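You operate a simulated robot arm through the tools that you are given. There is no shell and no other tool. Be economical: measure what you need, move in short steps, check, and stop when the job is done.

Carry out the task below with a simulated two-armed robot. There is one attempt and no reset: what you move stays moved.

## Task
Add the cap that the kit card names to the white tray and send it off on the cart.
Fine: carry it to the top shelf with both hands while the cart is braked; push the cart in and brake it; no other tray goes on that shelf.

The check looks at the end state, three seconds after you hand in, the way a careful person would. Anything else that was tipped, shoved, dropped, spilled or broken makes it a failure. Lids that push on must go on centred and level and be pressed home; caps that screw on are set level and turned clockwise until they are tight.

## Robot
Two 7-joint arms with two-finger parallel grippers on one trunk, on a base that drives. Base frame: it is fixed to the floor where the robot stands at the start and does not move with it; the origin is under the middle of the robot, x ahead of it, y to its left, z up. Lengths are in mm, angles in degrees, forces in N, time in s.
The left shoulder is at the start at [60, 143, 926], the right one opposite. Places, roughly: brake lever [100, -500, 700]; cap pocket of the white tray [400, 300, 800]; cart [400, -500, 600]; top shelf of the cart [400, -500, 800]. Payload 1.57 kg a hand.
The TCP of each hand is the grasp point between the finger pads, 30 mm short of the fingertips. In the tool frame z runs along the fingers and y along their closing line. Largest opening 110 mm; finger width 24, thickness 12; the body of the gripper, 48 by 112 mm, starts 78 mm behind the TCP.
Orientation is told as [roll, pitch, yaw] about the base's x, y, z axes, in that order, counted from this pose: with the fingers straight down and closing along the base's y, the tool's x points along the base's -x, its y along +y and its z along -z.

## Interface
- The arms move only by the tool move_arm. It takes "left_rows", "right_rows" or both (then of equal length, played together; a hand with none holds still); each is a list of rows, each an object (a shift or turn left out is 0, a gripper value left out holds the last) with "rotation": the turn, a rotation vector about the base's x, y, z in units of 4 degrees (1.0 is 4 degrees), a list of three; "translation": the shift along the base's x, y, z in units of 30 mm (1.0 is 30 mm), a list of three; "jaw": the opening, from 0 (shut) to 1 (fully open). In form: [{"rotation": [ax, ay, az], "translation": [x, y, z], "jaw": jaw}, ...]. A call has 1 to 8 rows; each row shifts and turns the commanded pose from where the row before left it. A call with a number of a shift or a turn outside -1 to 1 is refused whole. Rows are played at 5 a second. More than 50 mm and 8.6 degrees between two rows, or a gripper value outside its range, and nothing of the call is played. Where a pose cannot be reached the arm comes as near as it can. A force on the tool above 40 N (or 10 N above the force at the start of the call, whichever is more), or a blocked arm, ends the call early, and 0.2 s more pass. Each finger travels about 45 mm/s and halts on what it meets, pressing with about 43 N; the grip force reading is that of the motor and also rises with nothing between the fingers. The clock runs only during rows and for 0.2 s after the last one: add rows that do not move to give the fingers time. It gives the time, the measured TCP pose, the force on the tool (base axes), the opening and the grip force at its end, in the units of the frame above (readings bear some noise), with the torque about the TCP (base axes, N m) and any sound that the robot's microphone picked up.
- Cameras (640 x 400 px; columns grow to the right, rows downward): "scene" is now at [36.4, -44.4, 1537.8]; the picture's right is [-0.55, -0.83, 0.00], its down [-0.62, 0.41, -0.67] and it looks along [0.56, -0.37, -0.74] (base axes); focal length 228 px, centre (320, 200). "left" rides on the left gripper at [70, -16, -141] in its tool frame; the picture's right is [0.23, 0.97, 0.00], its down [-0.86, 0.20, -0.48] and it looks along [-0.47, 0.11, 0.88] (tool axes); focal length 222 px, centre (320, 200). "right" rides on the right gripper at [70, 16, -141] in its tool frame; the picture's right is [-0.23, 0.97, 0.00], its down [-0.86, -0.20, -0.48] and it looks along [-0.47, -0.11, 0.88] (tool axes); focal length 222 px, centre (320, 200).
- camera(camera): a new picture of that camera. No time passes.
- move_column(by): slides the trunk up (or, below 0, down) by that many mm; the arms and the scene camera ride with it, the base frame stays. It gives what a move gives, with no picture.
- drive_base(legs): drives the robot by 1 to 6 legs, each [ahead, left, turn to the left] in mm, mm and degrees, along the robot's own axes; the way and the turn of a leg run together, so that a leg with both is an arc; at most 1500 mm and 180 degrees a leg. The arms and the cameras ride along, it lands a little off, and it stops where it bumps. It gives what a move gives.
- head_to(pan, tilt): turns the head with the scene camera to pan (to the left, within 86 degrees either way) and tilt (down, from -29 to 69), counted from straight ahead of the robot. It gives what a move gives.
- probe_pixels(camera, pixels): there is no depth. For up to 12 entries [column, row, z] of the newest picture of that camera ("zoom" is the newest enlarged one), the place [x, y] in the base frame at which the ray of that pixel passes the height z, good to about 2 mm. No time passes.
- zoom(camera, box): a new picture of the part [left, top, right, bottom] of that camera's present view, enlarged. No time passes.
- sign_off(): hands the job in; it is judged then, once.

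Keep the steps short. Do not move on a guess: measure, check each grasp and each placing, and mend mistakes. In all there are 80 turns and 58 pictures (those below and enlarged ones count). Leave the grippers open and the arms clear of the work at the hand-in unless told otherwise, and finish with a single line.

The tools are called after "Call:" as a command line: name --argument value ..., lists and objects as JSON in quotes. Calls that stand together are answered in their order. move_arm: Moves the arms, as the interface text tells. Its arguments: {"type":"object","properties":{"left_rows":{"type":"array"},"right_rows":{"type":"array"}},"required":[]} The other tools are called the same way: move_column (by) slides the trunk up or down; drive_base (legs) drives the base; head_to (pan, tilt) turns the head that bears the scene camera; camera (camera) takes a picture; probe_pixels (camera, pixels) gives the place at which the rays of pixels pass given heights; zoom (camera, box) takes an enlarged picture of a part of a camera's view; sign_off () hands the job in.

At the start:

```text
time_s: 0.0
left_tool_pos: [387.9, -48.4, 1078.9]
left_tcp_rot: [0.0, -0.1, 0.0]
left_ft_force: [-0.7, 0.3, -0.4]
left_ft_torque: [0.02, -0.04, 0.04]
left_gripper_width: 109.9
left_gripper_force: 0.0
right_tool_pos: [403.5, -453.5, 1070.7]
right_tcp_rot: [0.1, 0.0, 0.0]
right_ft_force: [0.4, 0.2, -0.1]
right_ft_torque: [-0.01, -0.04, -0.03]
right_gripper_width: 109.9
right_gripper_force: 0.0
trunk travel left (down, up): [-525.0, 65.0]
robot x, y, heading: [1.7, -0.7, 0.2]
head pan, tilt: [-33.4, 48.1]
```

scene: 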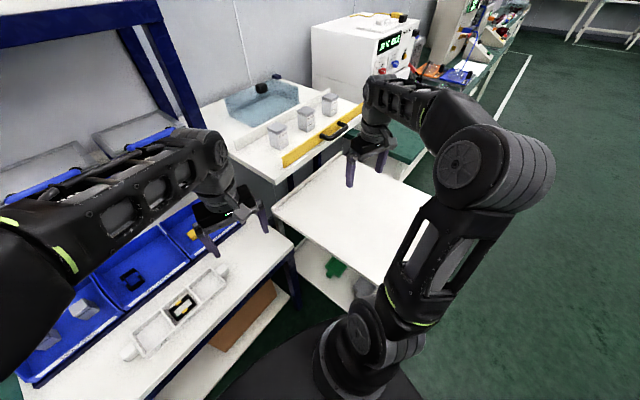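
right: 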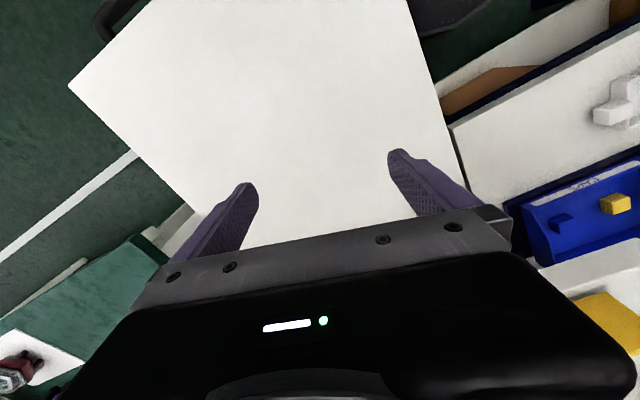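
left: 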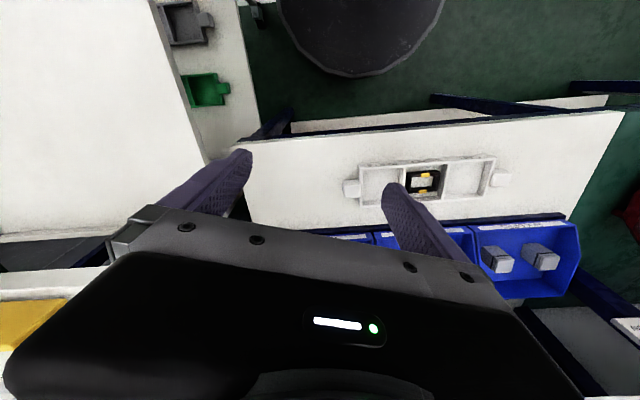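

I see the white tray on the bench, blue bins behind it and the cart skewed to the right. Next I turn the head left to look at the bench, bins and kit card.

Call:
head_to --pan 25 --tilt 45

Call:
camera --camera "scene"

```text
time_s: 1.3
left_tool_pos: [386.9, -48.5, 1078.6]
left_tcp_rot: [-0.1, -0.1, -0.1]
left_ft_force: [0.0, -0.6, 0.6]
left_ft_torque: [0.0, 0.02, -0.01]
left_gripper_width: 109.7
left_gripper_force: 0.1
right_tool_pos: [404.0, -452.6, 1071.3]
right_tcp_rot: [0.1, -0.1, 0.0]
right_ft_force: [0.7, -0.4, -1.0]
right_ft_torque: [-0.01, 0.01, 0.0]
right_gripper_width: 110.0
right_gripper_force: 0.1
trunk travel left (down, up): [-525.0, 65.0]
robot x, y, heading: [-0.1, -0.1, 0.3]
head pan, tilt: [25.0, 45.0]
```

```text
54 pictures are left
```

scene: 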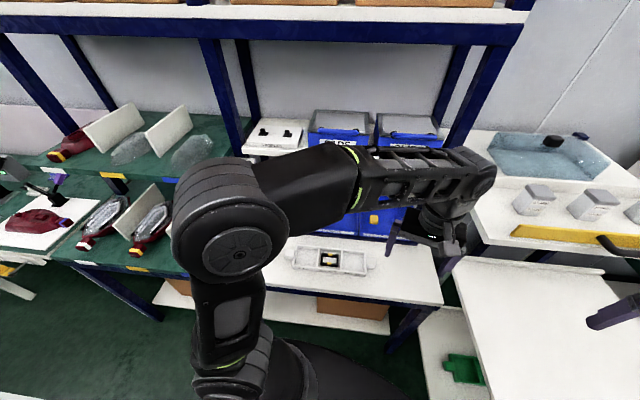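

The left arm hides part of the bins. I zoom in on the bins and tray to find the card.

Call:
zoom --camera "scene" --box '[230, 90, 470, 290]'

Call:
zoom --camera "left" --box '[320, 100, 640, 300]'

```text
2.00 times, centred on (350, 190) of scene
```

zoom: 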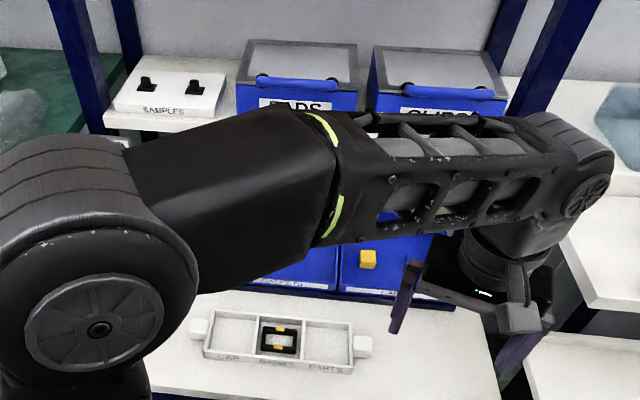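

```text
2.00 times, centred on (480, 200) of left
```

zoom: 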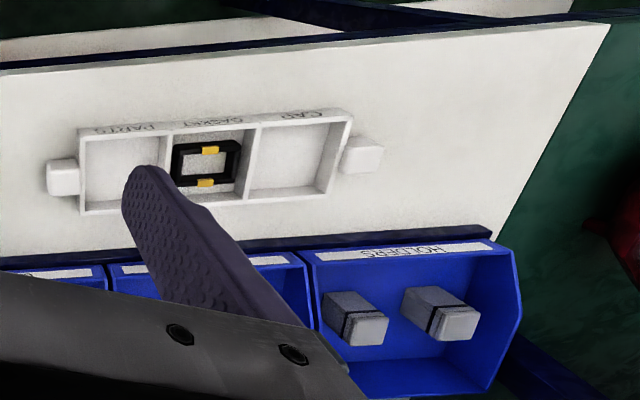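

The tray has pockets marked CAP, GASKET and PARTS, and the gasket is already in. I move the left hand 240 mm to the left to view the bins with its camera and clear the scene view.

Call:
move_arm --left_rows '[{"translation": [0, 1, 0]}, {"translation": [0, 1, 0]}, {"translation": [0, 1, 0]}, {"translation": [0, 1, 0]}, {"translation": [0, 1, 0]}, {"translation": [0, 1, 0]}, {"translation": [0, 1, 0]}, {"translation": [0, 1, 0]}]'

Call:
camera --camera "left"

Call:
camera --camera "scene"

```text
time_s: 3.1
left_tool_pos: [387.5, 192.9, 1078.1]
left_tcp_rot: [0.0, 0.0, 0.0]
left_ft_force: [0.9, -0.6, 0.0]
left_ft_torque: [-0.06, -0.02, 0.01]
left_gripper_width: 109.9
left_gripper_force: 0.0
right_tool_pos: [403.6, -453.1, 1070.5]
right_tcp_rot: [0.0, 0.0, 0.0]
right_ft_force: [0.2, -0.5, -0.1]
right_ft_torque: [-0.02, 0.01, 0.0]
right_gripper_width: 110.0
right_gripper_force: 0.0
trunk travel left (down, up): [-525.0, 65.0]
robot x, y, heading: [-2.3, 2.6, 0.1]
head pan, tilt: [25.0, 45.0]
```

```text
51 pictures are left
```

left: 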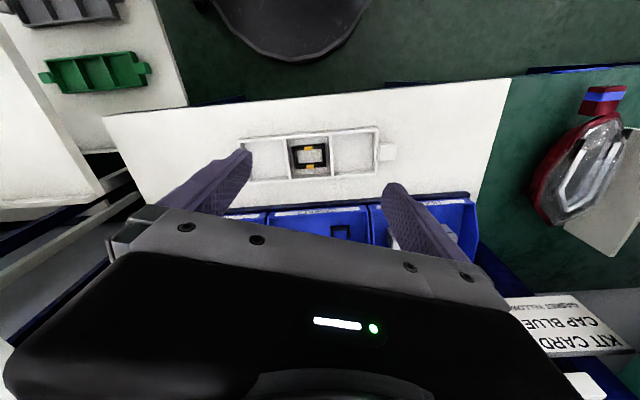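

```text
50 pictures are left
```

scene: 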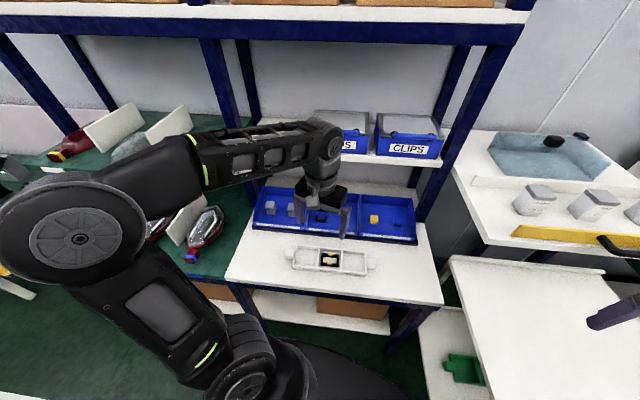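

The card is visible at lower right of the left picture. I zoom on it and on the bins (scene 250–420, 185–280).

Call:
zoom --camera "left" --box '[480, 280, 640, 380]'

Call:
zoom --camera "scene" --box '[240, 180, 424, 295]'

```text
4.00 times, centred on (560, 330) of left
```

zoom: 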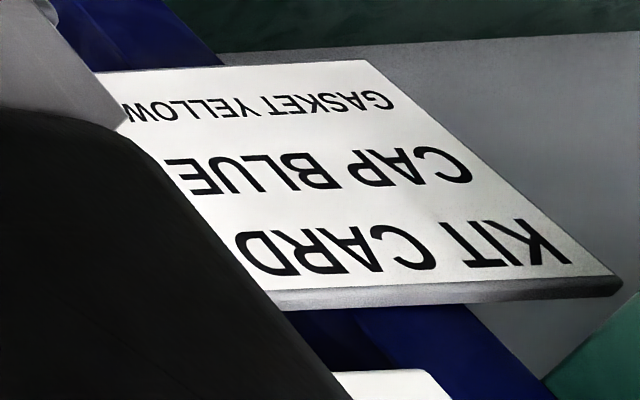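

```text
3.48 times, centred on (332, 238) of scene
```

zoom: 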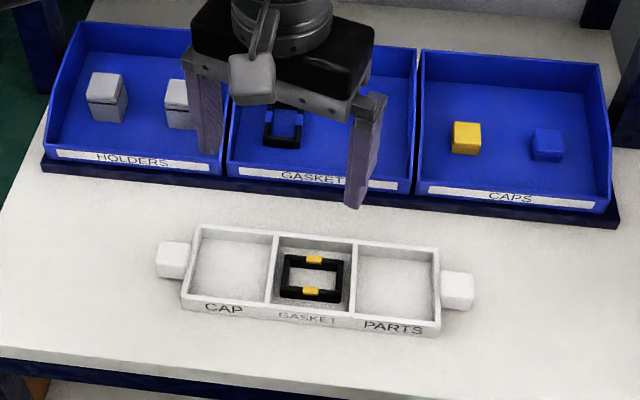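

The card reads CAP BLUE, GASKET YELLOW; the yellow gasket is in the tray. The blue cap is at zoom (548,145). I probe it and the tray's points.

Call:
probe_pixels --camera "zoom" --pixels '[[533, 163, 785], [563, 163, 785], [548, 131, 810], [452, 152, 785], [481, 156, 785], [197, 228, 810], [436, 250, 810], [440, 332, 780], [182, 306, 780], [172, 242, 805], [457, 272, 805], [230, 260, 785]]'

Call:
zoom --camera "right" --box '[480, 150, 640, 250]'

```text
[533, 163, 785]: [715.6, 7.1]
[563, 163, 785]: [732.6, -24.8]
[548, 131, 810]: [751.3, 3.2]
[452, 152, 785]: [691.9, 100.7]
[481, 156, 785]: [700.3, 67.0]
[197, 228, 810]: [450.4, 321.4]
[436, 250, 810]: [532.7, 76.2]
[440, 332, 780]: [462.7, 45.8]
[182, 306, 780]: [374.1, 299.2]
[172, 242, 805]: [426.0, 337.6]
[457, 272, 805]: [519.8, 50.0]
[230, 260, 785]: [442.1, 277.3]
```

```text
4.00 times, centred on (560, 200) of right
```

zoom: 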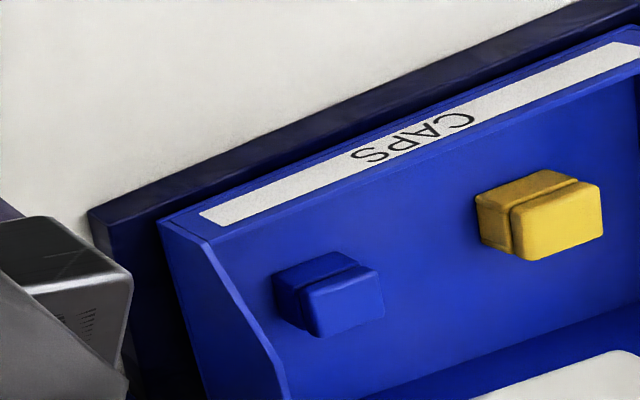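

The tray is turned by about 18°, blue cap near (735,-5). Before planning, I look at the cart and its brake with the head to the right.

Call:
head_to --pan -55 --tilt 40

Call:
camera --camera "scene"

```text
time_s: 4.6
left_tool_pos: [388.4, 191.6, 1078.7]
left_tcp_rot: [0.1, -0.1, 0.0]
left_ft_force: [0.9, -0.9, 0.4]
left_ft_torque: [-0.01, -0.01, -0.02]
left_gripper_width: 109.9
left_gripper_force: 0.1
right_tool_pos: [402.8, -453.8, 1071.0]
right_tcp_rot: [0.0, 0.0, 0.0]
right_ft_force: [-0.7, -0.4, 1.4]
right_ft_torque: [0.03, -0.04, -0.01]
right_gripper_width: 109.8
right_gripper_force: 0.0
trunk travel left (down, up): [-525.0, 65.0]
robot x, y, heading: [-0.8, -0.8, 0.2]
head pan, tilt: [-55.0, 40.0]
```

```text
46 pictures are left
```

scene: 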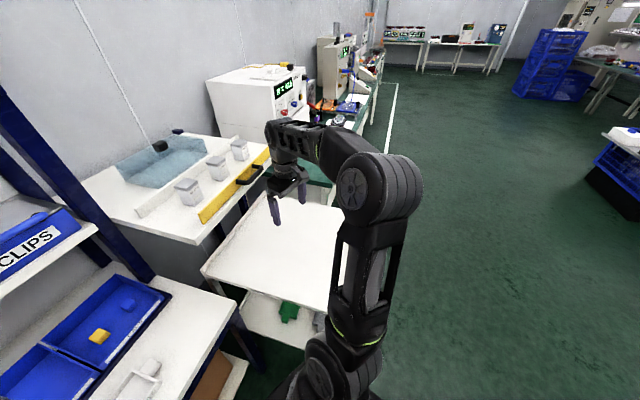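

The right arm blocks the cart; I will inspect it later after turning. First I measure the bench's front edge and tray in the newest left picture: edge (105,116)–(505,80), tray corners.

Call:
probe_pixels --camera "left" --pixels '[[110, 116, 780], [300, 98, 780], [505, 80, 780], [378, 127, 810], [381, 172, 810], [240, 140, 810], [393, 145, 805], [393, 158, 805], [287, 137, 805], [329, 133, 805], [312, 55, 100], [350, 155, 790]]'

Call:
zoom --camera "left" --box '[220, 90, 420, 215]'

```text
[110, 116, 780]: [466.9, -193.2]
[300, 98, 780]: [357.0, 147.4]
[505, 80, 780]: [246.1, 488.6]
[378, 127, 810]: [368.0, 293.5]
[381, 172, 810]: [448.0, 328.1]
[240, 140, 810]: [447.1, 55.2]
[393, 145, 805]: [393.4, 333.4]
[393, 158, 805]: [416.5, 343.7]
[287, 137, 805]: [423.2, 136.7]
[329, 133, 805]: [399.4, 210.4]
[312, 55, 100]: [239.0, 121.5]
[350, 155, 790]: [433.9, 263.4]
```

```text
3.20 times, centred on (320, 152) of left
```

zoom: 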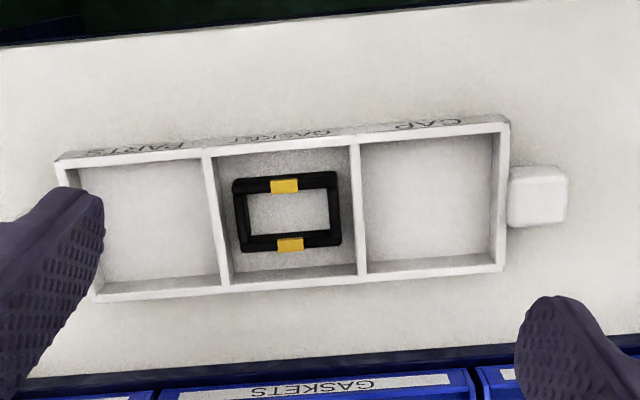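

The bench edge runs at 18°, 385 mm from the robot's axis; the cap is ~700 mm out. I turn left 18° to face the bench and go ahead 50 mm, then look with the scene camera.

Call:
drive_base --legs '[[0, 0, 17.9], [50, 0, 0]]'

Call:
head_to --pan -15 --tilt 50

Call:
zoom --camera "scene" --box '[200, 80, 520, 280]'

```text
time_s: 6.5
left_tool_pos: [328.4, 307.1, 1078.6]
left_tcp_rot: [-0.2, -0.1, 17.9]
left_ft_force: [0.0, 0.9, -0.4]
left_ft_torque: [0.03, 0.02, 0.0]
left_gripper_width: 109.9
left_gripper_force: 0.1
right_tool_pos: [530.9, -306.3, 1072.8]
right_tcp_rot: [0.4, 1.7, 17.9]
right_ft_force: [-10.0, 0.2, 4.5]
right_ft_torque: [0.37, -0.08, 0.72]
right_gripper_width: 110.2
right_gripper_force: 0.1
trunk travel left (down, up): [-525.0, 65.0]
robot x, y, heading: [16.1, 8.5, 18.1]
head pan, tilt: [-55.0, 40.0]
stopped in leg 2: the force on the tool passed its limit (the readings are from after the stop); the commanded pose is now the measured one
```

```text
time_s: 7.5
left_tool_pos: [328.4, 307.9, 1079.4]
left_tcp_rot: [-0.1, -0.1, 17.8]
left_ft_force: [-0.6, 0.9, -0.3]
left_ft_torque: [0.01, -0.01, -0.03]
left_gripper_width: 110.1
left_gripper_force: 0.1
right_tool_pos: [530.7, -305.6, 1070.3]
right_tcp_rot: [0.2, 1.5, 17.9]
right_ft_force: [-17.5, -1.4, 0.6]
right_ft_torque: [0.02, -0.18, 1.19]
right_gripper_width: 109.9
right_gripper_force: 0.1
trunk travel left (down, up): [-525.0, 65.0]
robot x, y, heading: [20.5, 6.4, 18.1]
head pan, tilt: [-15.0, 50.0]
```

```text
2.00 times, centred on (360, 180) of scene
```

zoom: 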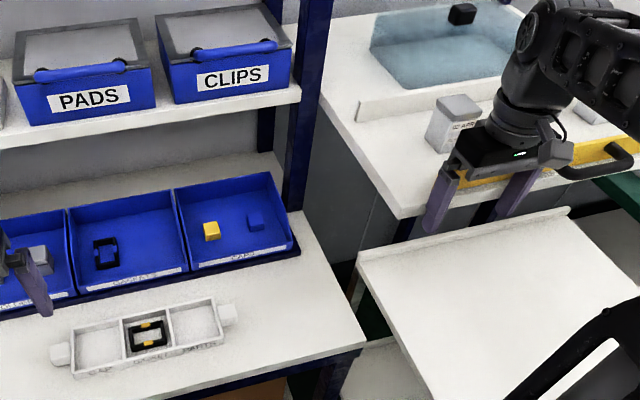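

The right hand touches the station's yellow edge (force -17 N in x). I back that hand straight off, away from the station.

Call:
move_arm --right_rows '[{"translation": [-0.8, -0.25, 0]}, {"translation": [-0.9, -0.3, 0]}, {"translation": [-0.9, -0.3, 0]}]'

Call:
zoom --camera "scene" --box '[380, 60, 640, 222]'

```text
time_s: 8.3
left_tool_pos: [329.3, 307.7, 1079.6]
left_tcp_rot: [0.0, -0.1, 17.9]
left_ft_force: [-0.3, 0.1, -0.6]
left_ft_torque: [0.02, 0.0, 0.01]
left_gripper_width: 110.1
left_gripper_force: 0.0
right_tool_pos: [455.2, -331.6, 1069.8]
right_tcp_rot: [0.3, 1.4, 18.0]
right_ft_force: [0.3, 0.3, 0.7]
right_ft_torque: [0.02, 0.0, 0.03]
right_gripper_width: 109.8
right_gripper_force: 0.0
trunk travel left (down, up): [-525.0, 65.0]
robot x, y, heading: [17.5, 2.3, 17.8]
head pan, tilt: [-15.0, 50.0]
```

```text
2.46 times, centred on (510, 141) of scene
```

zoom: 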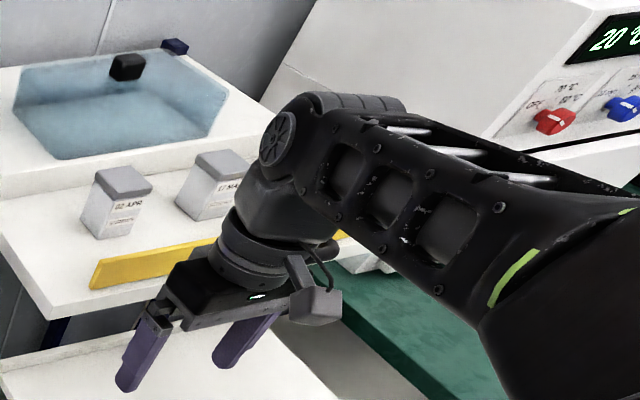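

The hand is free and nothing looks tipped. I move the right hand left, to the area in front of the CAPS bin, and look with its camera.

Call:
move_arm --right_rows '[{"translation": [-0.3, 1, 0]}, {"translation": [-0.2, 1, 0]}, {"translation": [0, 1, 0]}, {"translation": [0.4, 1, -0.3]}, {"translation": [0.7, 1, -0.4]}, {"translation": [0.8, 1, -0.5]}, {"translation": [0.9, 1, -0.6]}, {"translation": [0.9, 0.8, -0.6]}]'

Call:
camera --camera "right"

Call:
camera --camera "scene"

```text
time_s: 9.7
left_tool_pos: [330.1, 306.6, 1078.7]
left_tcp_rot: [0.0, 0.0, 17.8]
left_ft_force: [0.5, 0.3, -0.3]
left_ft_torque: [0.01, 0.03, -0.01]
left_gripper_width: 110.2
left_gripper_force: 0.0
right_tool_pos: [485.6, -165.0, 1040.6]
right_tcp_rot: [0.2, 2.9, 16.6]
right_ft_force: [-11.5, -3.4, 6.8]
right_ft_torque: [-0.2, -0.71, -0.71]
right_gripper_width: 109.1
right_gripper_force: 0.1
trunk travel left (down, up): [-525.0, 65.0]
robot x, y, heading: [16.2, 7.7, 17.7]
head pan, tilt: [-15.0, 50.0]
stopped in row 6 (right hand): the force on the tool passed its limit (the readings are from after the stop); the commanded pose is now the measured one
```

```text
42 pictures are left
```

right: 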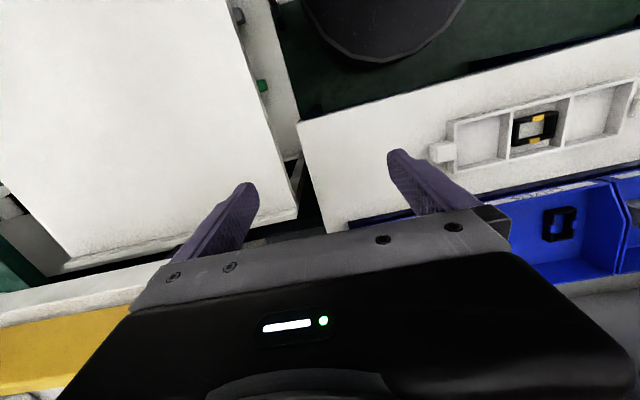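

```text
41 pictures are left
```

scene: 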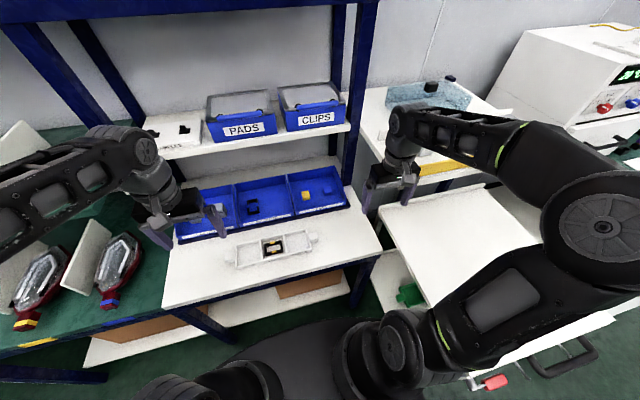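

The right hand met something again at about the same distance from the bench line. I probe the station's front-left corner and yellow bar at trial heights to see what it touches.

Call:
probe_pixels --camera "right" --pixels '[[0, 308, 780], [140, 268, 780], [0, 308, 950], [140, 268, 950], [0, 325, 1000], [130, 300, 1000], [297, 212, 780], [65, 270, 800], [410, 155, 1011], [240, 185, 1011]]'

Call:
zoom --camera "scene" --box '[340, 70, 500, 230]'

```text
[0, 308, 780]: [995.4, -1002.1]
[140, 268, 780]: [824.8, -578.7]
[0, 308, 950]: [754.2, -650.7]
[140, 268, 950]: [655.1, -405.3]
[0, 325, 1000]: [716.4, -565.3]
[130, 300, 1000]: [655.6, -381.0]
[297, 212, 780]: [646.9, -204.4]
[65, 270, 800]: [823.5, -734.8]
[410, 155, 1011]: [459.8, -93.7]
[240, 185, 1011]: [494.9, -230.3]
```

```text
2.50 times, centred on (420, 150) of scene
```

zoom: 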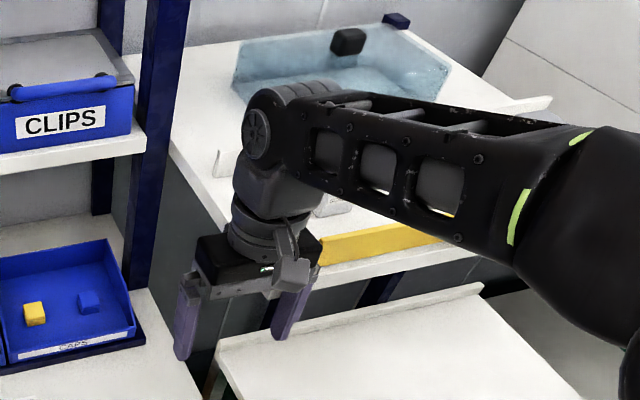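

Torques say the right finger touches at about z≈1085 near (514,-214): the end of the yellow bar, so the station is a tall one (~1050). I back off and probe the station's corner at z=1050.

Call:
move_arm --right_rows '[{"translation": [-0.9, -0.3, 0]}, {"translation": [-0.9, -0.3, 0]}, {"translation": [-0.3, 0.95, 0]}, {"translation": [-0.3, 0.95, 0]}, {"translation": [-0.3, 0.95, 0]}, {"translation": [-0.3, 0.95, 0]}, {"translation": [-0.3, 0.95, 0]}]'

Call:
zoom --camera "scene" --box '[300, 60, 520, 220]'

```text
time_s: 11.3
left_tool_pos: [330.8, 306.9, 1077.6]
left_tcp_rot: [-0.1, 0.0, 17.9]
left_ft_force: [-0.4, 0.3, -0.4]
left_ft_torque: [0.01, -0.01, 0.01]
left_gripper_width: 109.8
left_gripper_force: 0.1
right_tool_pos: [387.2, -38.4, 1039.7]
right_tcp_rot: [0.0, 2.6, 16.7]
right_ft_force: [0.1, -0.4, -0.5]
right_ft_torque: [-0.02, 0.01, 0.0]
right_gripper_width: 110.2
right_gripper_force: 0.1
trunk travel left (down, up): [-525.0, 65.0]
robot x, y, heading: [21.4, 9.1, 17.8]
head pan, tilt: [-15.0, 50.0]
```

```text
2.50 times, centred on (410, 140) of scene
```

zoom: 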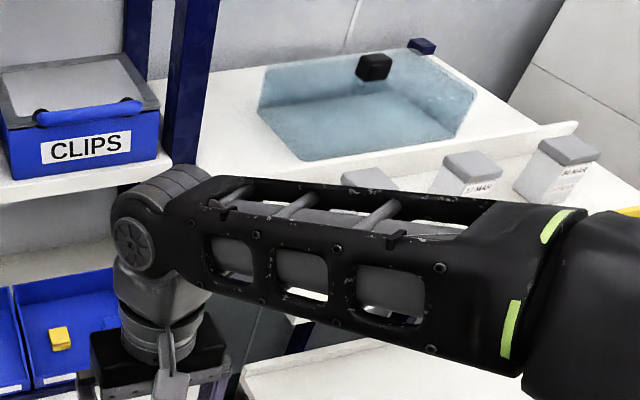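

All three containers stand upright. To learn the CLIPS shelf's height and front edge I probe label corner (131,153) and shelf edge (30,200), then raise the trunk 60 mm for parallax.

Call:
probe_pixels --camera "zoom" --pixels '[[131, 153, 900], [131, 153, 1100], [42, 165, 900], [42, 165, 1100], [520, 190, 1050], [390, 185, 1050]]'

Call:
move_column --by 64

Call:
zoom --camera "scene" --box '[230, 80, 450, 240]'

```text
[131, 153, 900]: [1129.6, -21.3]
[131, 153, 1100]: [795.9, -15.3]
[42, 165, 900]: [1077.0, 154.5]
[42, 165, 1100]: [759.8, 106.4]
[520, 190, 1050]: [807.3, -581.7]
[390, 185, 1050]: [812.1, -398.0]
```

```text
time_s: 12.3
left_tool_pos: [329.9, 306.1, 1141.5]
left_tcp_rot: [0.0, 0.1, 17.8]
left_ft_force: [0.0, -0.1, 0.0]
left_ft_torque: [0.0, -0.02, -0.01]
left_gripper_width: 109.9
left_gripper_force: 0.1
right_tool_pos: [389.0, -39.3, 1103.3]
right_tcp_rot: [0.0, 2.6, 16.8]
right_ft_force: [-0.6, 0.3, -0.6]
right_ft_torque: [-0.04, 0.01, 0.0]
right_gripper_width: 109.9
right_gripper_force: 0.0
trunk travel left (down, up): [-589.0, 1.0]
robot x, y, heading: [20.3, 3.5, 18.0]
head pan, tilt: [-15.0, 50.0]
```

```text
2.50 times, centred on (340, 160) of scene
```

zoom: 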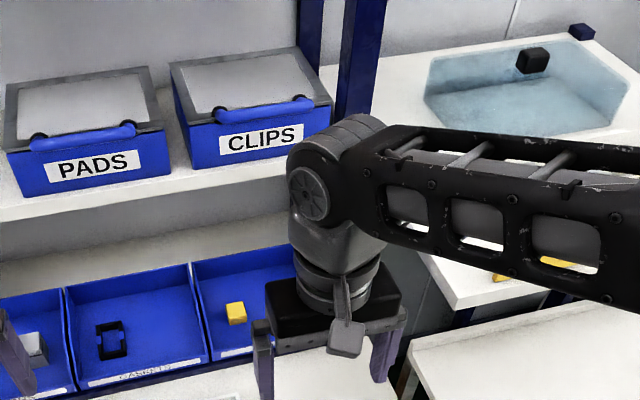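

Call:
probe_pixels --camera "zoom" --pixels '[[304, 140, 900], [304, 140, 1100], [219, 154, 900], [219, 154, 1100], [30, 215, 1050], [270, 175, 1050], [30, 215, 1100], [270, 175, 1100], [60, 398, 790], [438, 255, 1050], [470, 305, 1050]]'

```text
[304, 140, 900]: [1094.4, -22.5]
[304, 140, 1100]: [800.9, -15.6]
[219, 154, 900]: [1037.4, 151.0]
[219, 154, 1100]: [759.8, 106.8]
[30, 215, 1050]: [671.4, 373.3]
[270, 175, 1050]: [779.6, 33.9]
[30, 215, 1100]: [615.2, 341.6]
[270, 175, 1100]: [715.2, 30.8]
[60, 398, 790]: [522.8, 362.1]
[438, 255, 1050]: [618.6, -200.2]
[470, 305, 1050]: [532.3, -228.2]
```

From the parallax: shelf front at n≈755 mm along the bench normal, z≈1050; station top ≈1050 with its corner at (532,-228). I check the bench's lower shelf before driving closer, probing in a new scene picture.

Call:
camera --camera "scene"

```text
37 pictures are left
```

scene: 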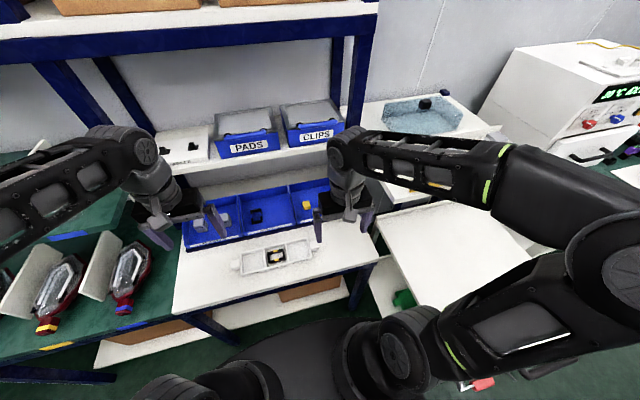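

Call:
probe_pixels --camera "scene" --pixels '[[217, 330, 200], [217, 330, 350], [320, 305, 200], [320, 305, 350], [280, 322, 100], [280, 322, 250], [235, 262, 800], [309, 250, 800], [280, 266, 790]]'

```text
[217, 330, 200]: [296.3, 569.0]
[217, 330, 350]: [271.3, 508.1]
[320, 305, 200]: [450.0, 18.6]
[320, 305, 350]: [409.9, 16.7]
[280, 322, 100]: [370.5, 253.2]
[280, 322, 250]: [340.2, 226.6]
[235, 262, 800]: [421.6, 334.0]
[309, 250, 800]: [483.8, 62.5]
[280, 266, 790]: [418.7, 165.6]
```

The lower shelf is further back than the bench edge, so there is room. I drive ahead 35 and left 45 so that both cap and tray are in good reach.

Call:
drive_base --legs '[[35, 45, 0]]'

Call:
zoom --camera "scene" --box '[220, 150, 420, 275]'

```text
time_s: 13.3
left_tool_pos: [350.0, 362.0, 1141.6]
left_tcp_rot: [-0.1, 0.2, 17.8]
left_ft_force: [-0.4, 0.0, 0.4]
left_ft_torque: [-0.04, 0.01, 0.02]
left_gripper_width: 109.9
left_gripper_force: 0.1
right_tool_pos: [407.9, 15.1, 1103.1]
right_tcp_rot: [0.0, 2.7, 16.8]
right_ft_force: [1.5, 0.1, -0.8]
right_ft_torque: [-0.02, 0.03, -0.03]
right_gripper_width: 110.0
right_gripper_force: 0.0
trunk travel left (down, up): [-589.0, 1.0]
robot x, y, heading: [38.4, 60.7, 17.7]
head pan, tilt: [-15.0, 50.0]
```

```text
3.20 times, centred on (320, 212) of scene
```

zoom: 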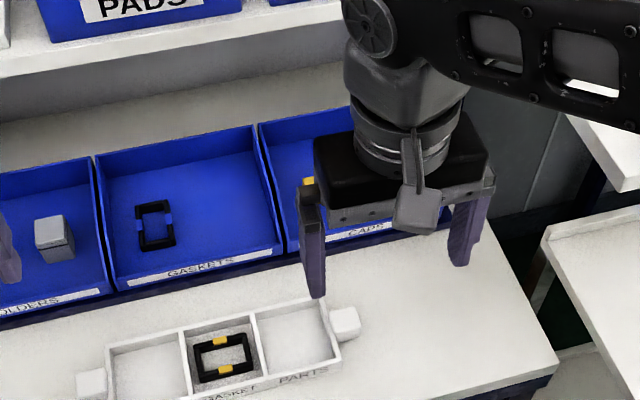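

I now bring the right hand forward and down toward the CAPS bin while leaning it back ~14° so its wrist stays clear of the upper shelf, with a yaw fix of 1°.

Call:
move_arm --right_rows '[{"translation": [0.95, -0.05, 0], "rotation": [0.28, -0.86, 0.07]}, {"translation": [0.95, -0.05, 0], "rotation": [0.28, -0.86, 0.07]}, {"translation": [0.95, -0.05, -0.2], "rotation": [0.28, -0.86, 0.07]}, {"translation": [0.95, -0.05, -0.3], "rotation": [0.28, -0.86, 0.07]}, {"translation": [0.95, -0.05, -0.5]}, {"translation": [0.95, -0.05, -0.6]}, {"translation": [0.95, -0.05, -0.6]}, {"translation": [0.95, -0.05, -0.6]}]'

Call:
camera --camera "right"

```text
time_s: 15.1
left_tool_pos: [349.4, 360.3, 1141.3]
left_tcp_rot: [-0.1, -0.1, 17.8]
left_ft_force: [0.6, 0.1, 0.3]
left_ft_torque: [-0.03, 0.0, 0.03]
left_gripper_width: 109.7
left_gripper_force: 0.1
right_tool_pos: [635.7, 3.2, 1019.5]
right_tcp_rot: [0.1, -11.7, 18.0]
right_ft_force: [-1.3, 0.5, -0.4]
right_ft_torque: [-0.01, 0.04, -0.03]
right_gripper_width: 109.7
right_gripper_force: 0.1
trunk travel left (down, up): [-589.0, 1.0]
robot x, y, heading: [36.4, 60.4, 17.8]
head pan, tilt: [-15.0, 50.0]
```

```text
35 pictures are left
```

right: 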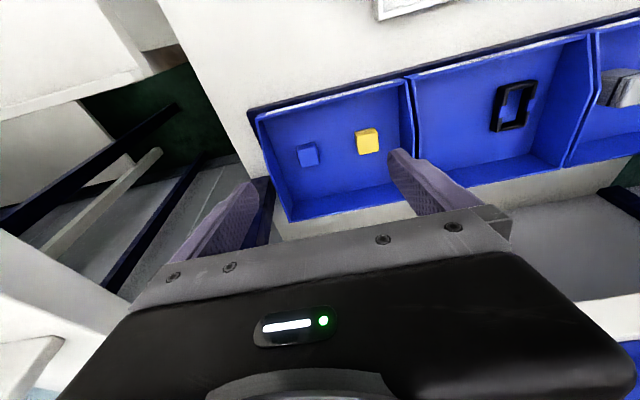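

The blue cap is at (308,154). I zoom on it and probe.

Call:
zoom --camera "right" --box '[250, 100, 410, 200]'

Call:
probe_pixels --camera "zoom" --pixels '[[190, 180, 790], [235, 220, 810], [235, 220, 785], [505, 170, 810], [260, 100, 785], [60, 70, 800], [160, 470, 790]]'

```text
4.00 times, centred on (330, 150) of right
```

zoom: 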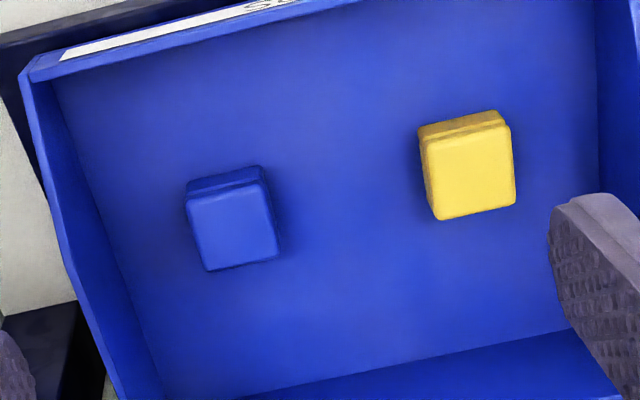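

```text
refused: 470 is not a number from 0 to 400
```

Call:
probe_pixels --camera "zoom" --pixels '[[190, 203, 810], [265, 185, 810], [278, 255, 810], [207, 270, 810], [187, 182, 790], [258, 166, 790], [420, 145, 810], [508, 125, 810], [30, 70, 800], [30, 70, 830], [570, 325, 790], [165, 398, 790]]'

```text
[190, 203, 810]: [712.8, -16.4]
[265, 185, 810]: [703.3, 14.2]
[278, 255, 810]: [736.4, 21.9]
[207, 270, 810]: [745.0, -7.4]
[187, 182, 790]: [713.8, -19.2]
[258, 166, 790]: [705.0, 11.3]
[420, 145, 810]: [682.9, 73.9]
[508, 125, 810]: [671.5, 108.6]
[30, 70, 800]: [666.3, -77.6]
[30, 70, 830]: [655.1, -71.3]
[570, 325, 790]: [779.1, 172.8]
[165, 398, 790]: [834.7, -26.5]
```

The cap's top centre is about (724,3) if its top is at z=810. The height is unsure, so I go above it to z≈900 with the jaw narrowed to 0.62 (the yellow cap is 85 mm away) and look again.

Call:
move_arm --right_rows '[{"translation": [0.5, 0, -0.8], "jaw": 0.62}, {"translation": [0.5, 0, -0.8]}, {"translation": [0.5, 0, -0.8]}, {"translation": [0.5, 0, -0.8]}, {"translation": [0.5, 0, -0.8]}, {}]'

Call:
zoom --camera "right" --box '[220, 80, 420, 205]'

```text
time_s: 16.5
left_tool_pos: [348.4, 359.8, 1142.5]
left_tcp_rot: [0.0, 0.0, 17.7]
left_ft_force: [-0.6, 1.0, 0.2]
left_ft_torque: [-0.01, -0.01, -0.02]
left_gripper_width: 110.1
left_gripper_force: 0.0
right_tool_pos: [710.4, 2.0, 899.6]
right_tcp_rot: [0.2, -11.9, 18.0]
right_ft_force: [-1.5, 0.6, 0.4]
right_ft_torque: [0.02, -0.03, 0.0]
right_gripper_width: 68.3
right_gripper_force: 0.1
trunk travel left (down, up): [-589.0, 1.0]
robot x, y, heading: [37.5, 58.3, 17.5]
head pan, tilt: [-15.0, 50.0]
```

```text
3.20 times, centred on (320, 142) of right
```

zoom: 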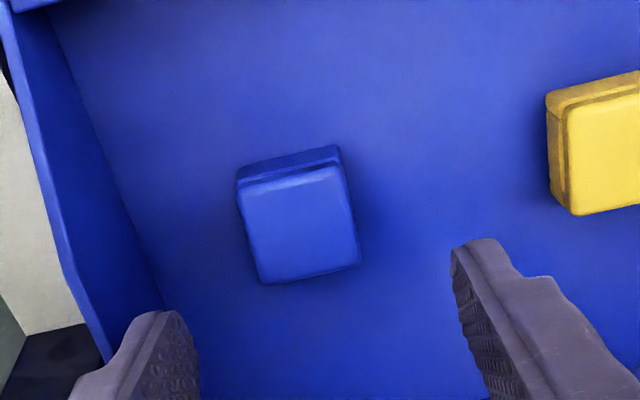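

Call:
probe_pixels --camera "zoom" --pixels '[[240, 192, 810], [342, 168, 810], [360, 262, 810], [262, 283, 810], [236, 172, 790], [335, 147, 790], [548, 98, 810], [240, 192, 840], [360, 262, 840], [236, 172, 800]]'

```text
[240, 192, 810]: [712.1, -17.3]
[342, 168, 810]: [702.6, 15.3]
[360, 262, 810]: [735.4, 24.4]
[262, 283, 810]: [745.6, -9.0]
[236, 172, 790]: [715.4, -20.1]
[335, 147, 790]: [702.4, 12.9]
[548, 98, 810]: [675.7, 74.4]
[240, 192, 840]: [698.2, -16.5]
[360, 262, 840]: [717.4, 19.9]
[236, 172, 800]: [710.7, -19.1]
```

The cap is well aligned with the tool, top ≈810, centre (724,3). I lower the hand to TCP (718,1.5,828).

Call:
move_arm --right_rows '[{"translation": [0.26, -0.02, -0.5]}, {"translation": [0, 0, -0.7]}, {"translation": [0, 0, -0.6]}, {"translation": [0, 0, -0.4]}, {"translation": [0, 0, -0.2]}, {}]'

Call:
zoom --camera "right" --box '[220, 100, 420, 225]'

```text
time_s: 17.5
left_tool_pos: [345.1, 359.9, 1143.6]
left_tcp_rot: [-0.2, -0.2, 17.9]
left_ft_force: [-0.2, -0.1, 0.0]
left_ft_torque: [0.01, 0.01, -0.02]
left_gripper_width: 110.2
left_gripper_force: 0.0
right_tool_pos: [717.8, 0.1, 844.4]
right_tcp_rot: [-0.1, -12.4, 18.0]
right_ft_force: [-20.6, -6.1, 31.9]
right_ft_torque: [-0.47, 0.76, 0.09]
right_gripper_width: 66.5
right_gripper_force: 0.2
trunk travel left (down, up): [-589.0, 1.0]
robot x, y, heading: [37.7, 60.5, 17.7]
head pan, tilt: [-15.0, 50.0]
stopped in row 5 (right hand): the force on the tool passed its limit (the readings are from after the stop); the commanded pose is now the measured one
```

```text
3.20 times, centred on (320, 162) of right
```

zoom: 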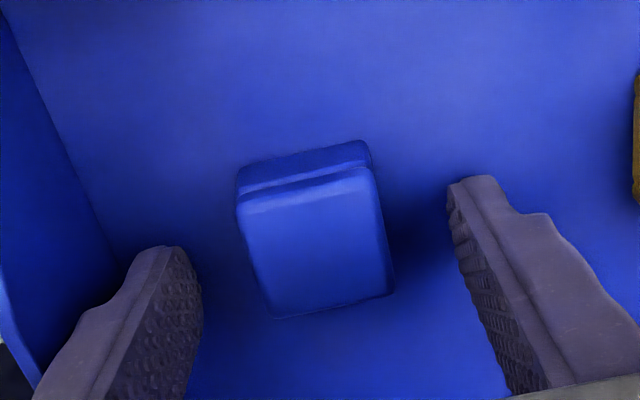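

The tips met a surface at about z=812 with a force tilted toward the robot: the bin floor probably slopes up to the rear. I probe the cap corners from this closer view to triangulate.

Call:
probe_pixels --camera "zoom" --pixels '[[236, 172, 790], [236, 172, 830], [366, 142, 790], [366, 142, 830], [243, 212, 800], [243, 212, 840], [372, 180, 800], [372, 180, 840], [272, 317, 800], [272, 317, 840], [392, 293, 800], [392, 293, 840]]'

```text
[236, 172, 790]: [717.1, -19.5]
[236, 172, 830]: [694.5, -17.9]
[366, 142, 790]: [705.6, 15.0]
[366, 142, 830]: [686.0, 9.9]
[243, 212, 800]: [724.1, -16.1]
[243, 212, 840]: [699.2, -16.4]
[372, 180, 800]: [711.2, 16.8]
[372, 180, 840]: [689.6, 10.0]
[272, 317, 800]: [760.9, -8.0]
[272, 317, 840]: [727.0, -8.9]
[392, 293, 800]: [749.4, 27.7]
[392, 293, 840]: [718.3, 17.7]
```

The contact was the tips' rear corners at z≈812, and all three views agree on the cap bottom ≈812, top ≈840, centre near (709,0). So the bin floor is just higher. I rise a little, move back 11 mm and look before closing.

Call:
move_arm --right_rows '[{"translation": [0, 0, 0.2]}, {"translation": [-0.38, -0.02, 0]}, {"translation": [0, 0, -0.1]}, {}]'

Call:
zoom --camera "right" --box '[220, 100, 420, 225]'

```text
time_s: 18.5
left_tool_pos: [348.8, 359.8, 1142.9]
left_tcp_rot: [-0.1, 0.1, 17.9]
left_ft_force: [0.6, -1.0, 0.0]
left_ft_torque: [0.01, 0.05, 0.0]
left_gripper_width: 110.1
left_gripper_force: 0.1
right_tool_pos: [710.8, 0.4, 843.5]
right_tcp_rot: [0.0, -12.5, 18.0]
right_ft_force: [-0.6, -1.0, 8.2]
right_ft_torque: [-0.3, 0.0, -0.01]
right_gripper_width: 68.1
right_gripper_force: 0.0
trunk travel left (down, up): [-589.0, 1.0]
robot x, y, heading: [40.8, 58.2, 18.0]
head pan, tilt: [-15.0, 50.0]
```

```text
3.20 times, centred on (320, 162) of right
```

zoom: 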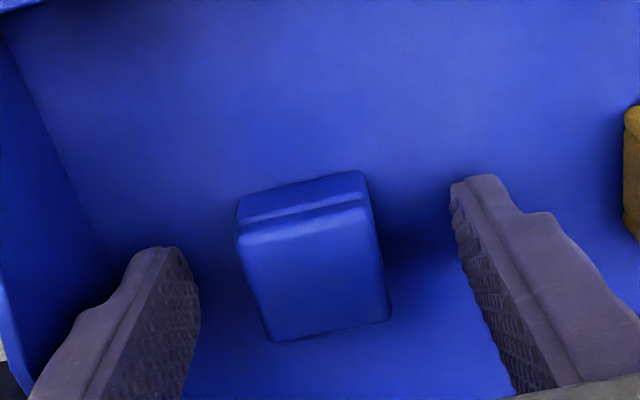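

The fingers straddle the cap and just touch the floor (8 N). I rise 3 mm and close.

Call:
move_arm --right_rows '[{"translation": [-0.08, 0, 0.1]}, {"jaw": 0.1}, {}, {}, {}, {}]'

```text
time_s: 19.9
left_tool_pos: [350.0, 360.6, 1142.4]
left_tcp_rot: [-0.1, 0.0, 17.8]
left_ft_force: [-0.5, -0.5, 0.4]
left_ft_torque: [0.0, -0.03, -0.01]
left_gripper_width: 109.9
left_gripper_force: 0.1
right_tool_pos: [706.5, 0.1, 845.3]
right_tcp_rot: [0.0, -12.4, 17.9]
right_ft_force: [-0.2, 0.0, 1.0]
right_ft_torque: [0.01, 0.0, 0.03]
right_gripper_width: 31.0
right_gripper_force: 40.0
trunk travel left (down, up): [-589.0, 1.0]
robot x, y, heading: [39.1, 58.6, 17.6]
head pan, tilt: [-15.0, 50.0]
```

Gripped at 31 mm with 40 N. I lift it and draw it back out toward the robot, then look.

Call:
move_arm --right_rows '[{"translation": [0, 0, 0.7]}, {"translation": [0, 0, 0.9]}, {"translation": [0, 0, 0.9]}, {"translation": [-0.5, 0, 0.5]}, {"translation": [-0.9, 0, 0]}, {"translation": [-0.9, 0, 0]}, {}]'

Call:
zoom --camera "right" --box '[220, 90, 420, 215]'

Call:
camera --camera "scene"

```text
time_s: 21.5
left_tool_pos: [350.1, 360.0, 1143.6]
left_tcp_rot: [0.1, 0.0, 17.7]
left_ft_force: [0.5, 0.7, 0.1]
left_ft_torque: [0.0, -0.02, 0.0]
left_gripper_width: 109.8
left_gripper_force: 0.0
right_tool_pos: [636.4, 1.1, 936.0]
right_tcp_rot: [0.1, -12.4, 17.9]
right_ft_force: [-0.7, 0.8, 0.1]
right_ft_torque: [-0.01, 0.04, -0.01]
right_gripper_width: 30.1
right_gripper_force: 39.3
trunk travel left (down, up): [-589.0, 1.0]
robot x, y, heading: [35.7, 62.0, 18.0]
head pan, tilt: [-15.0, 50.0]
```

```text
3.20 times, centred on (320, 152) of right
```

zoom: 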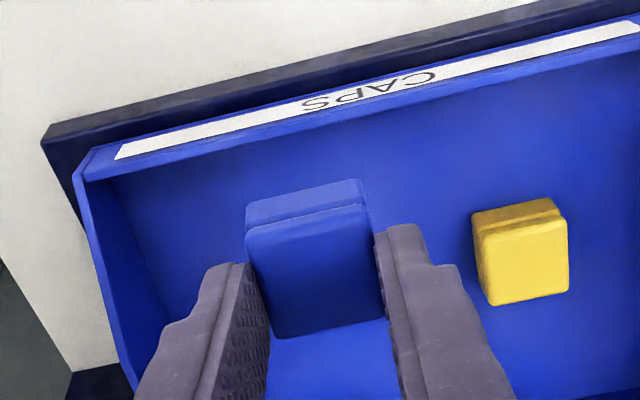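

```text
29 pictures are left
```

scene: 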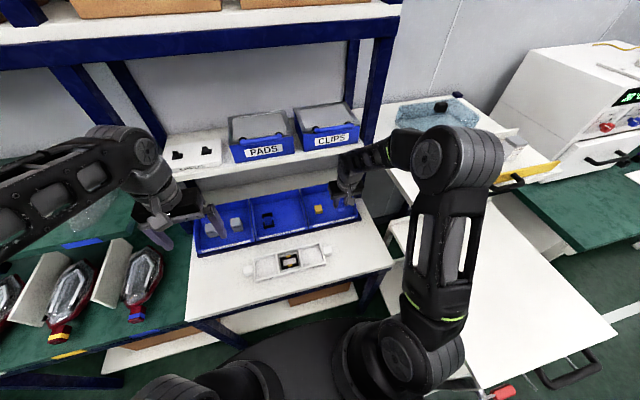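

The cap is held squarely. Now I carry it left toward the CAP pocket, levelling the hand (the bin floor slopes ~12°), while the left hand moves out of the way.

Call:
move_arm --right_rows '[{"translation": [-0.8, 0.5, 0.3]}, {"translation": [-0.8, 1, 0.2], "rotation": [-0.24, 0.74, 0]}, {"translation": [-0.8, 1, 0], "rotation": [-0.24, 0.74, 0]}, {"translation": [-0.8, 1, 0], "rotation": [-0.24, 0.74, 0]}, {"translation": [-0.8, 1, 0], "rotation": [-0.24, 0.74, 0]}, {"translation": [-0.8, 1, 0]}, {"translation": [-0.8, 1, 0]}, {"translation": [-0.7, 0.9, 0]}]' --left_rows '[{"translation": [-0.5, 0.5, 0]}, {"translation": [-0.5, 0.5, 0]}, {"translation": [-0.5, 0.5, 0]}, {"translation": [-0.5, 0.5, 0]}, {"translation": [-0.5, 0.5, 0]}, {"translation": [-0.5, 0.5, 0]}, {}, {}]'

Call:
camera --camera "right"

```text
time_s: 23.3
left_tool_pos: [258.7, 450.5, 1142.1]
left_tcp_rot: [-0.1, 0.0, 17.8]
left_ft_force: [0.2, -0.8, 0.2]
left_ft_torque: [-0.01, -0.01, 0.0]
left_gripper_width: 110.1
left_gripper_force: 0.0
right_tool_pos: [448.1, 223.7, 950.1]
right_tcp_rot: [0.0, 0.1, 17.9]
right_ft_force: [-0.4, 0.3, -0.2]
right_ft_torque: [-0.04, 0.0, 0.0]
right_gripper_width: 30.1
right_gripper_force: 39.5
trunk travel left (down, up): [-589.0, 1.0]
robot x, y, heading: [40.1, 61.7, 17.8]
head pan, tilt: [-15.0, 50.0]
```

```text
28 pictures are left
```

right: 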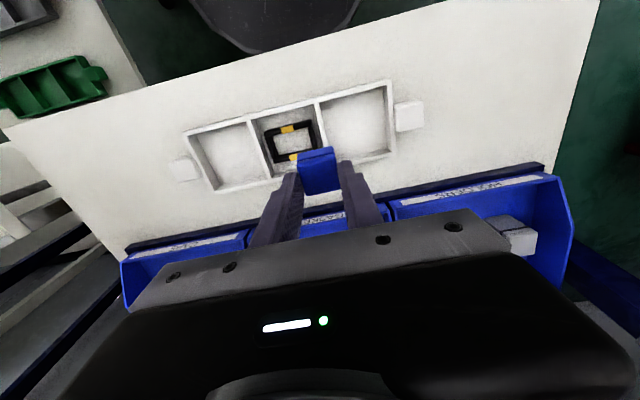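

The tray is fully in view. I probe the CAP pocket's centre, the rim and both handles.

Call:
zoom --camera "right" --box '[160, 60, 448, 240]'

Call:
probe_pixels --camera "right" --pixels '[[358, 125, 788], [319, 100, 805], [389, 80, 805], [395, 152, 805], [184, 131, 805], [207, 191, 805], [395, 104, 800], [423, 100, 800], [425, 127, 800], [398, 131, 800], [170, 160, 800], [190, 180, 800]]'

```text
2.22 times, centred on (304, 150) of right
```

zoom: 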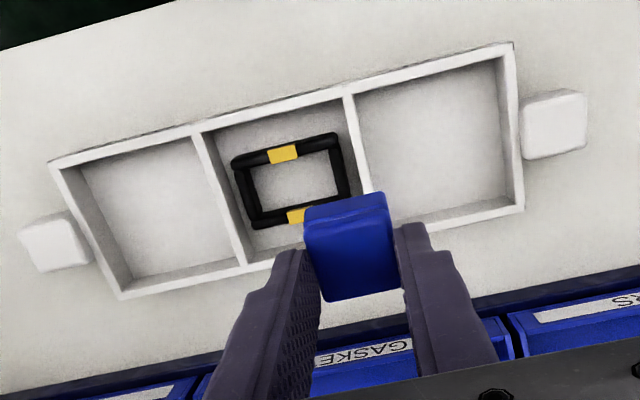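

```text
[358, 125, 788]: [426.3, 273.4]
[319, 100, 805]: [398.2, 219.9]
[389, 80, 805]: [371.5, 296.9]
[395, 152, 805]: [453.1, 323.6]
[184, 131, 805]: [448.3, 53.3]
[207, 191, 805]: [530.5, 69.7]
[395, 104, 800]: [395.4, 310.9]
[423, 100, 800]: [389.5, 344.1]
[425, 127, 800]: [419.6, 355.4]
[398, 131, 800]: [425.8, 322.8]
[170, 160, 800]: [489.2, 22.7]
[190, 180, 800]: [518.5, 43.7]
```

The pocket centre is (426,272). I move over it and descend to TCP z≈845.

Call:
move_arm --right_rows '[{"translation": [-0.37, 0.8, 0]}, {"translation": [-0.37, 0.8, 0]}, {"translation": [0, 0, -0.9]}, {"translation": [0, 0, -0.9]}, {"translation": [0, 0, -0.9]}, {"translation": [0, 0, -0.7]}, {}]'

Call:
zoom --camera "right" --box '[160, 60, 480, 260]'

```text
time_s: 24.9
left_tool_pos: [260.2, 448.8, 1142.8]
left_tcp_rot: [0.0, 0.1, 17.8]
left_ft_force: [0.1, 0.2, -0.2]
left_ft_torque: [0.02, 0.0, 0.01]
left_gripper_width: 109.9
left_gripper_force: 0.1
right_tool_pos: [427.3, 270.5, 850.0]
right_tcp_rot: [0.1, 0.1, 17.9]
right_ft_force: [-0.3, 0.4, 0.5]
right_ft_torque: [0.03, 0.0, -0.01]
right_gripper_width: 30.2
right_gripper_force: 39.8
trunk travel left (down, up): [-589.0, 1.0]
robot x, y, heading: [39.7, 56.4, 17.8]
head pan, tilt: [-15.0, 50.0]
```

```text
2.00 times, centred on (320, 160) of right
```

zoom: 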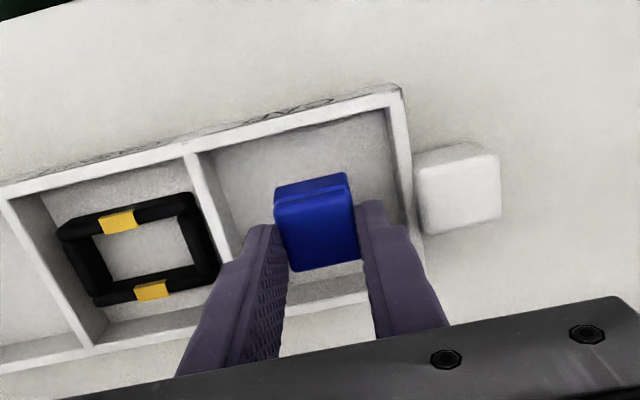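

Centred over the pocket. I lower gently until it touches.

Call:
move_arm --right_rows '[{"translation": [0, 0, -0.4]}, {"translation": [0, 0, -0.3]}, {"translation": [0, 0, -0.15]}, {"translation": [0, 0, -0.1]}, {}]'

```text
time_s: 25.7
left_tool_pos: [258.6, 447.5, 1142.9]
left_tcp_rot: [0.0, -0.1, 17.9]
left_ft_force: [-0.7, -0.3, -0.8]
left_ft_torque: [0.0, -0.03, -0.01]
left_gripper_width: 110.1
left_gripper_force: 0.1
right_tool_pos: [426.8, 271.1, 831.4]
right_tcp_rot: [0.4, -0.3, 17.8]
right_ft_force: [-6.4, -8.2, 27.0]
right_ft_torque: [-0.29, -0.01, -0.13]
right_gripper_width: 30.3
right_gripper_force: 39.7
trunk travel left (down, up): [-589.0, 1.0]
robot x, y, heading: [35.3, 59.1, 17.7]
head pan, tilt: [-15.0, 50.0]
stopped in row 3 (right hand): the force on the tool passed its limit (the readings are from after the stop); the commanded pose is now the measured one
```

It touches at z=831 with 27 N. I ease up 2 mm and open the jaw to about 57 mm so it settles.

Call:
move_arm --right_rows '[{"translation": [0, 0, 0.06]}, {"jaw": 0.35}, {}, {"jaw": 0.5}, {}, {"translation": [0, 0, 0.5]}, {"translation": [0, 0, 1]}, {"translation": [0, 0, 1]}]'

Call:
zoom --camera "right" --box '[160, 60, 480, 260]'

```text
time_s: 27.5
left_tool_pos: [258.6, 449.6, 1142.2]
left_tcp_rot: [-0.1, 0.0, 17.7]
left_ft_force: [-1.2, 0.4, -0.4]
left_ft_torque: [0.0, -0.01, 0.0]
left_gripper_width: 109.9
left_gripper_force: 0.0
right_tool_pos: [426.9, 271.9, 906.8]
right_tcp_rot: [0.3, -0.2, 17.9]
right_ft_force: [0.1, -0.6, -0.9]
right_ft_torque: [0.03, -0.02, -0.03]
right_gripper_width: 55.2
right_gripper_force: 0.1
trunk travel left (down, up): [-589.0, 1.0]
robot x, y, heading: [39.3, 57.0, 17.9]
head pan, tilt: [-15.0, 50.0]
```

```text
2.00 times, centred on (320, 160) of right
```

zoom: 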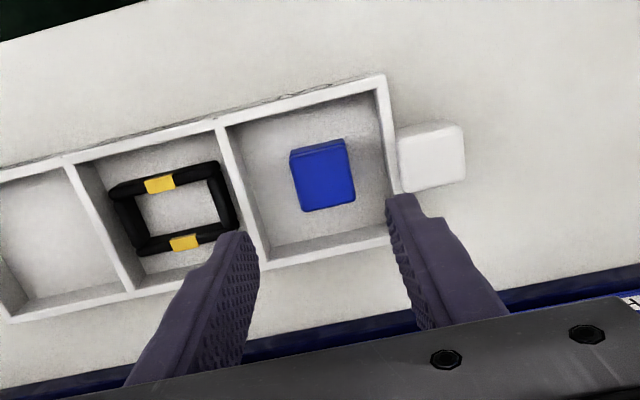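

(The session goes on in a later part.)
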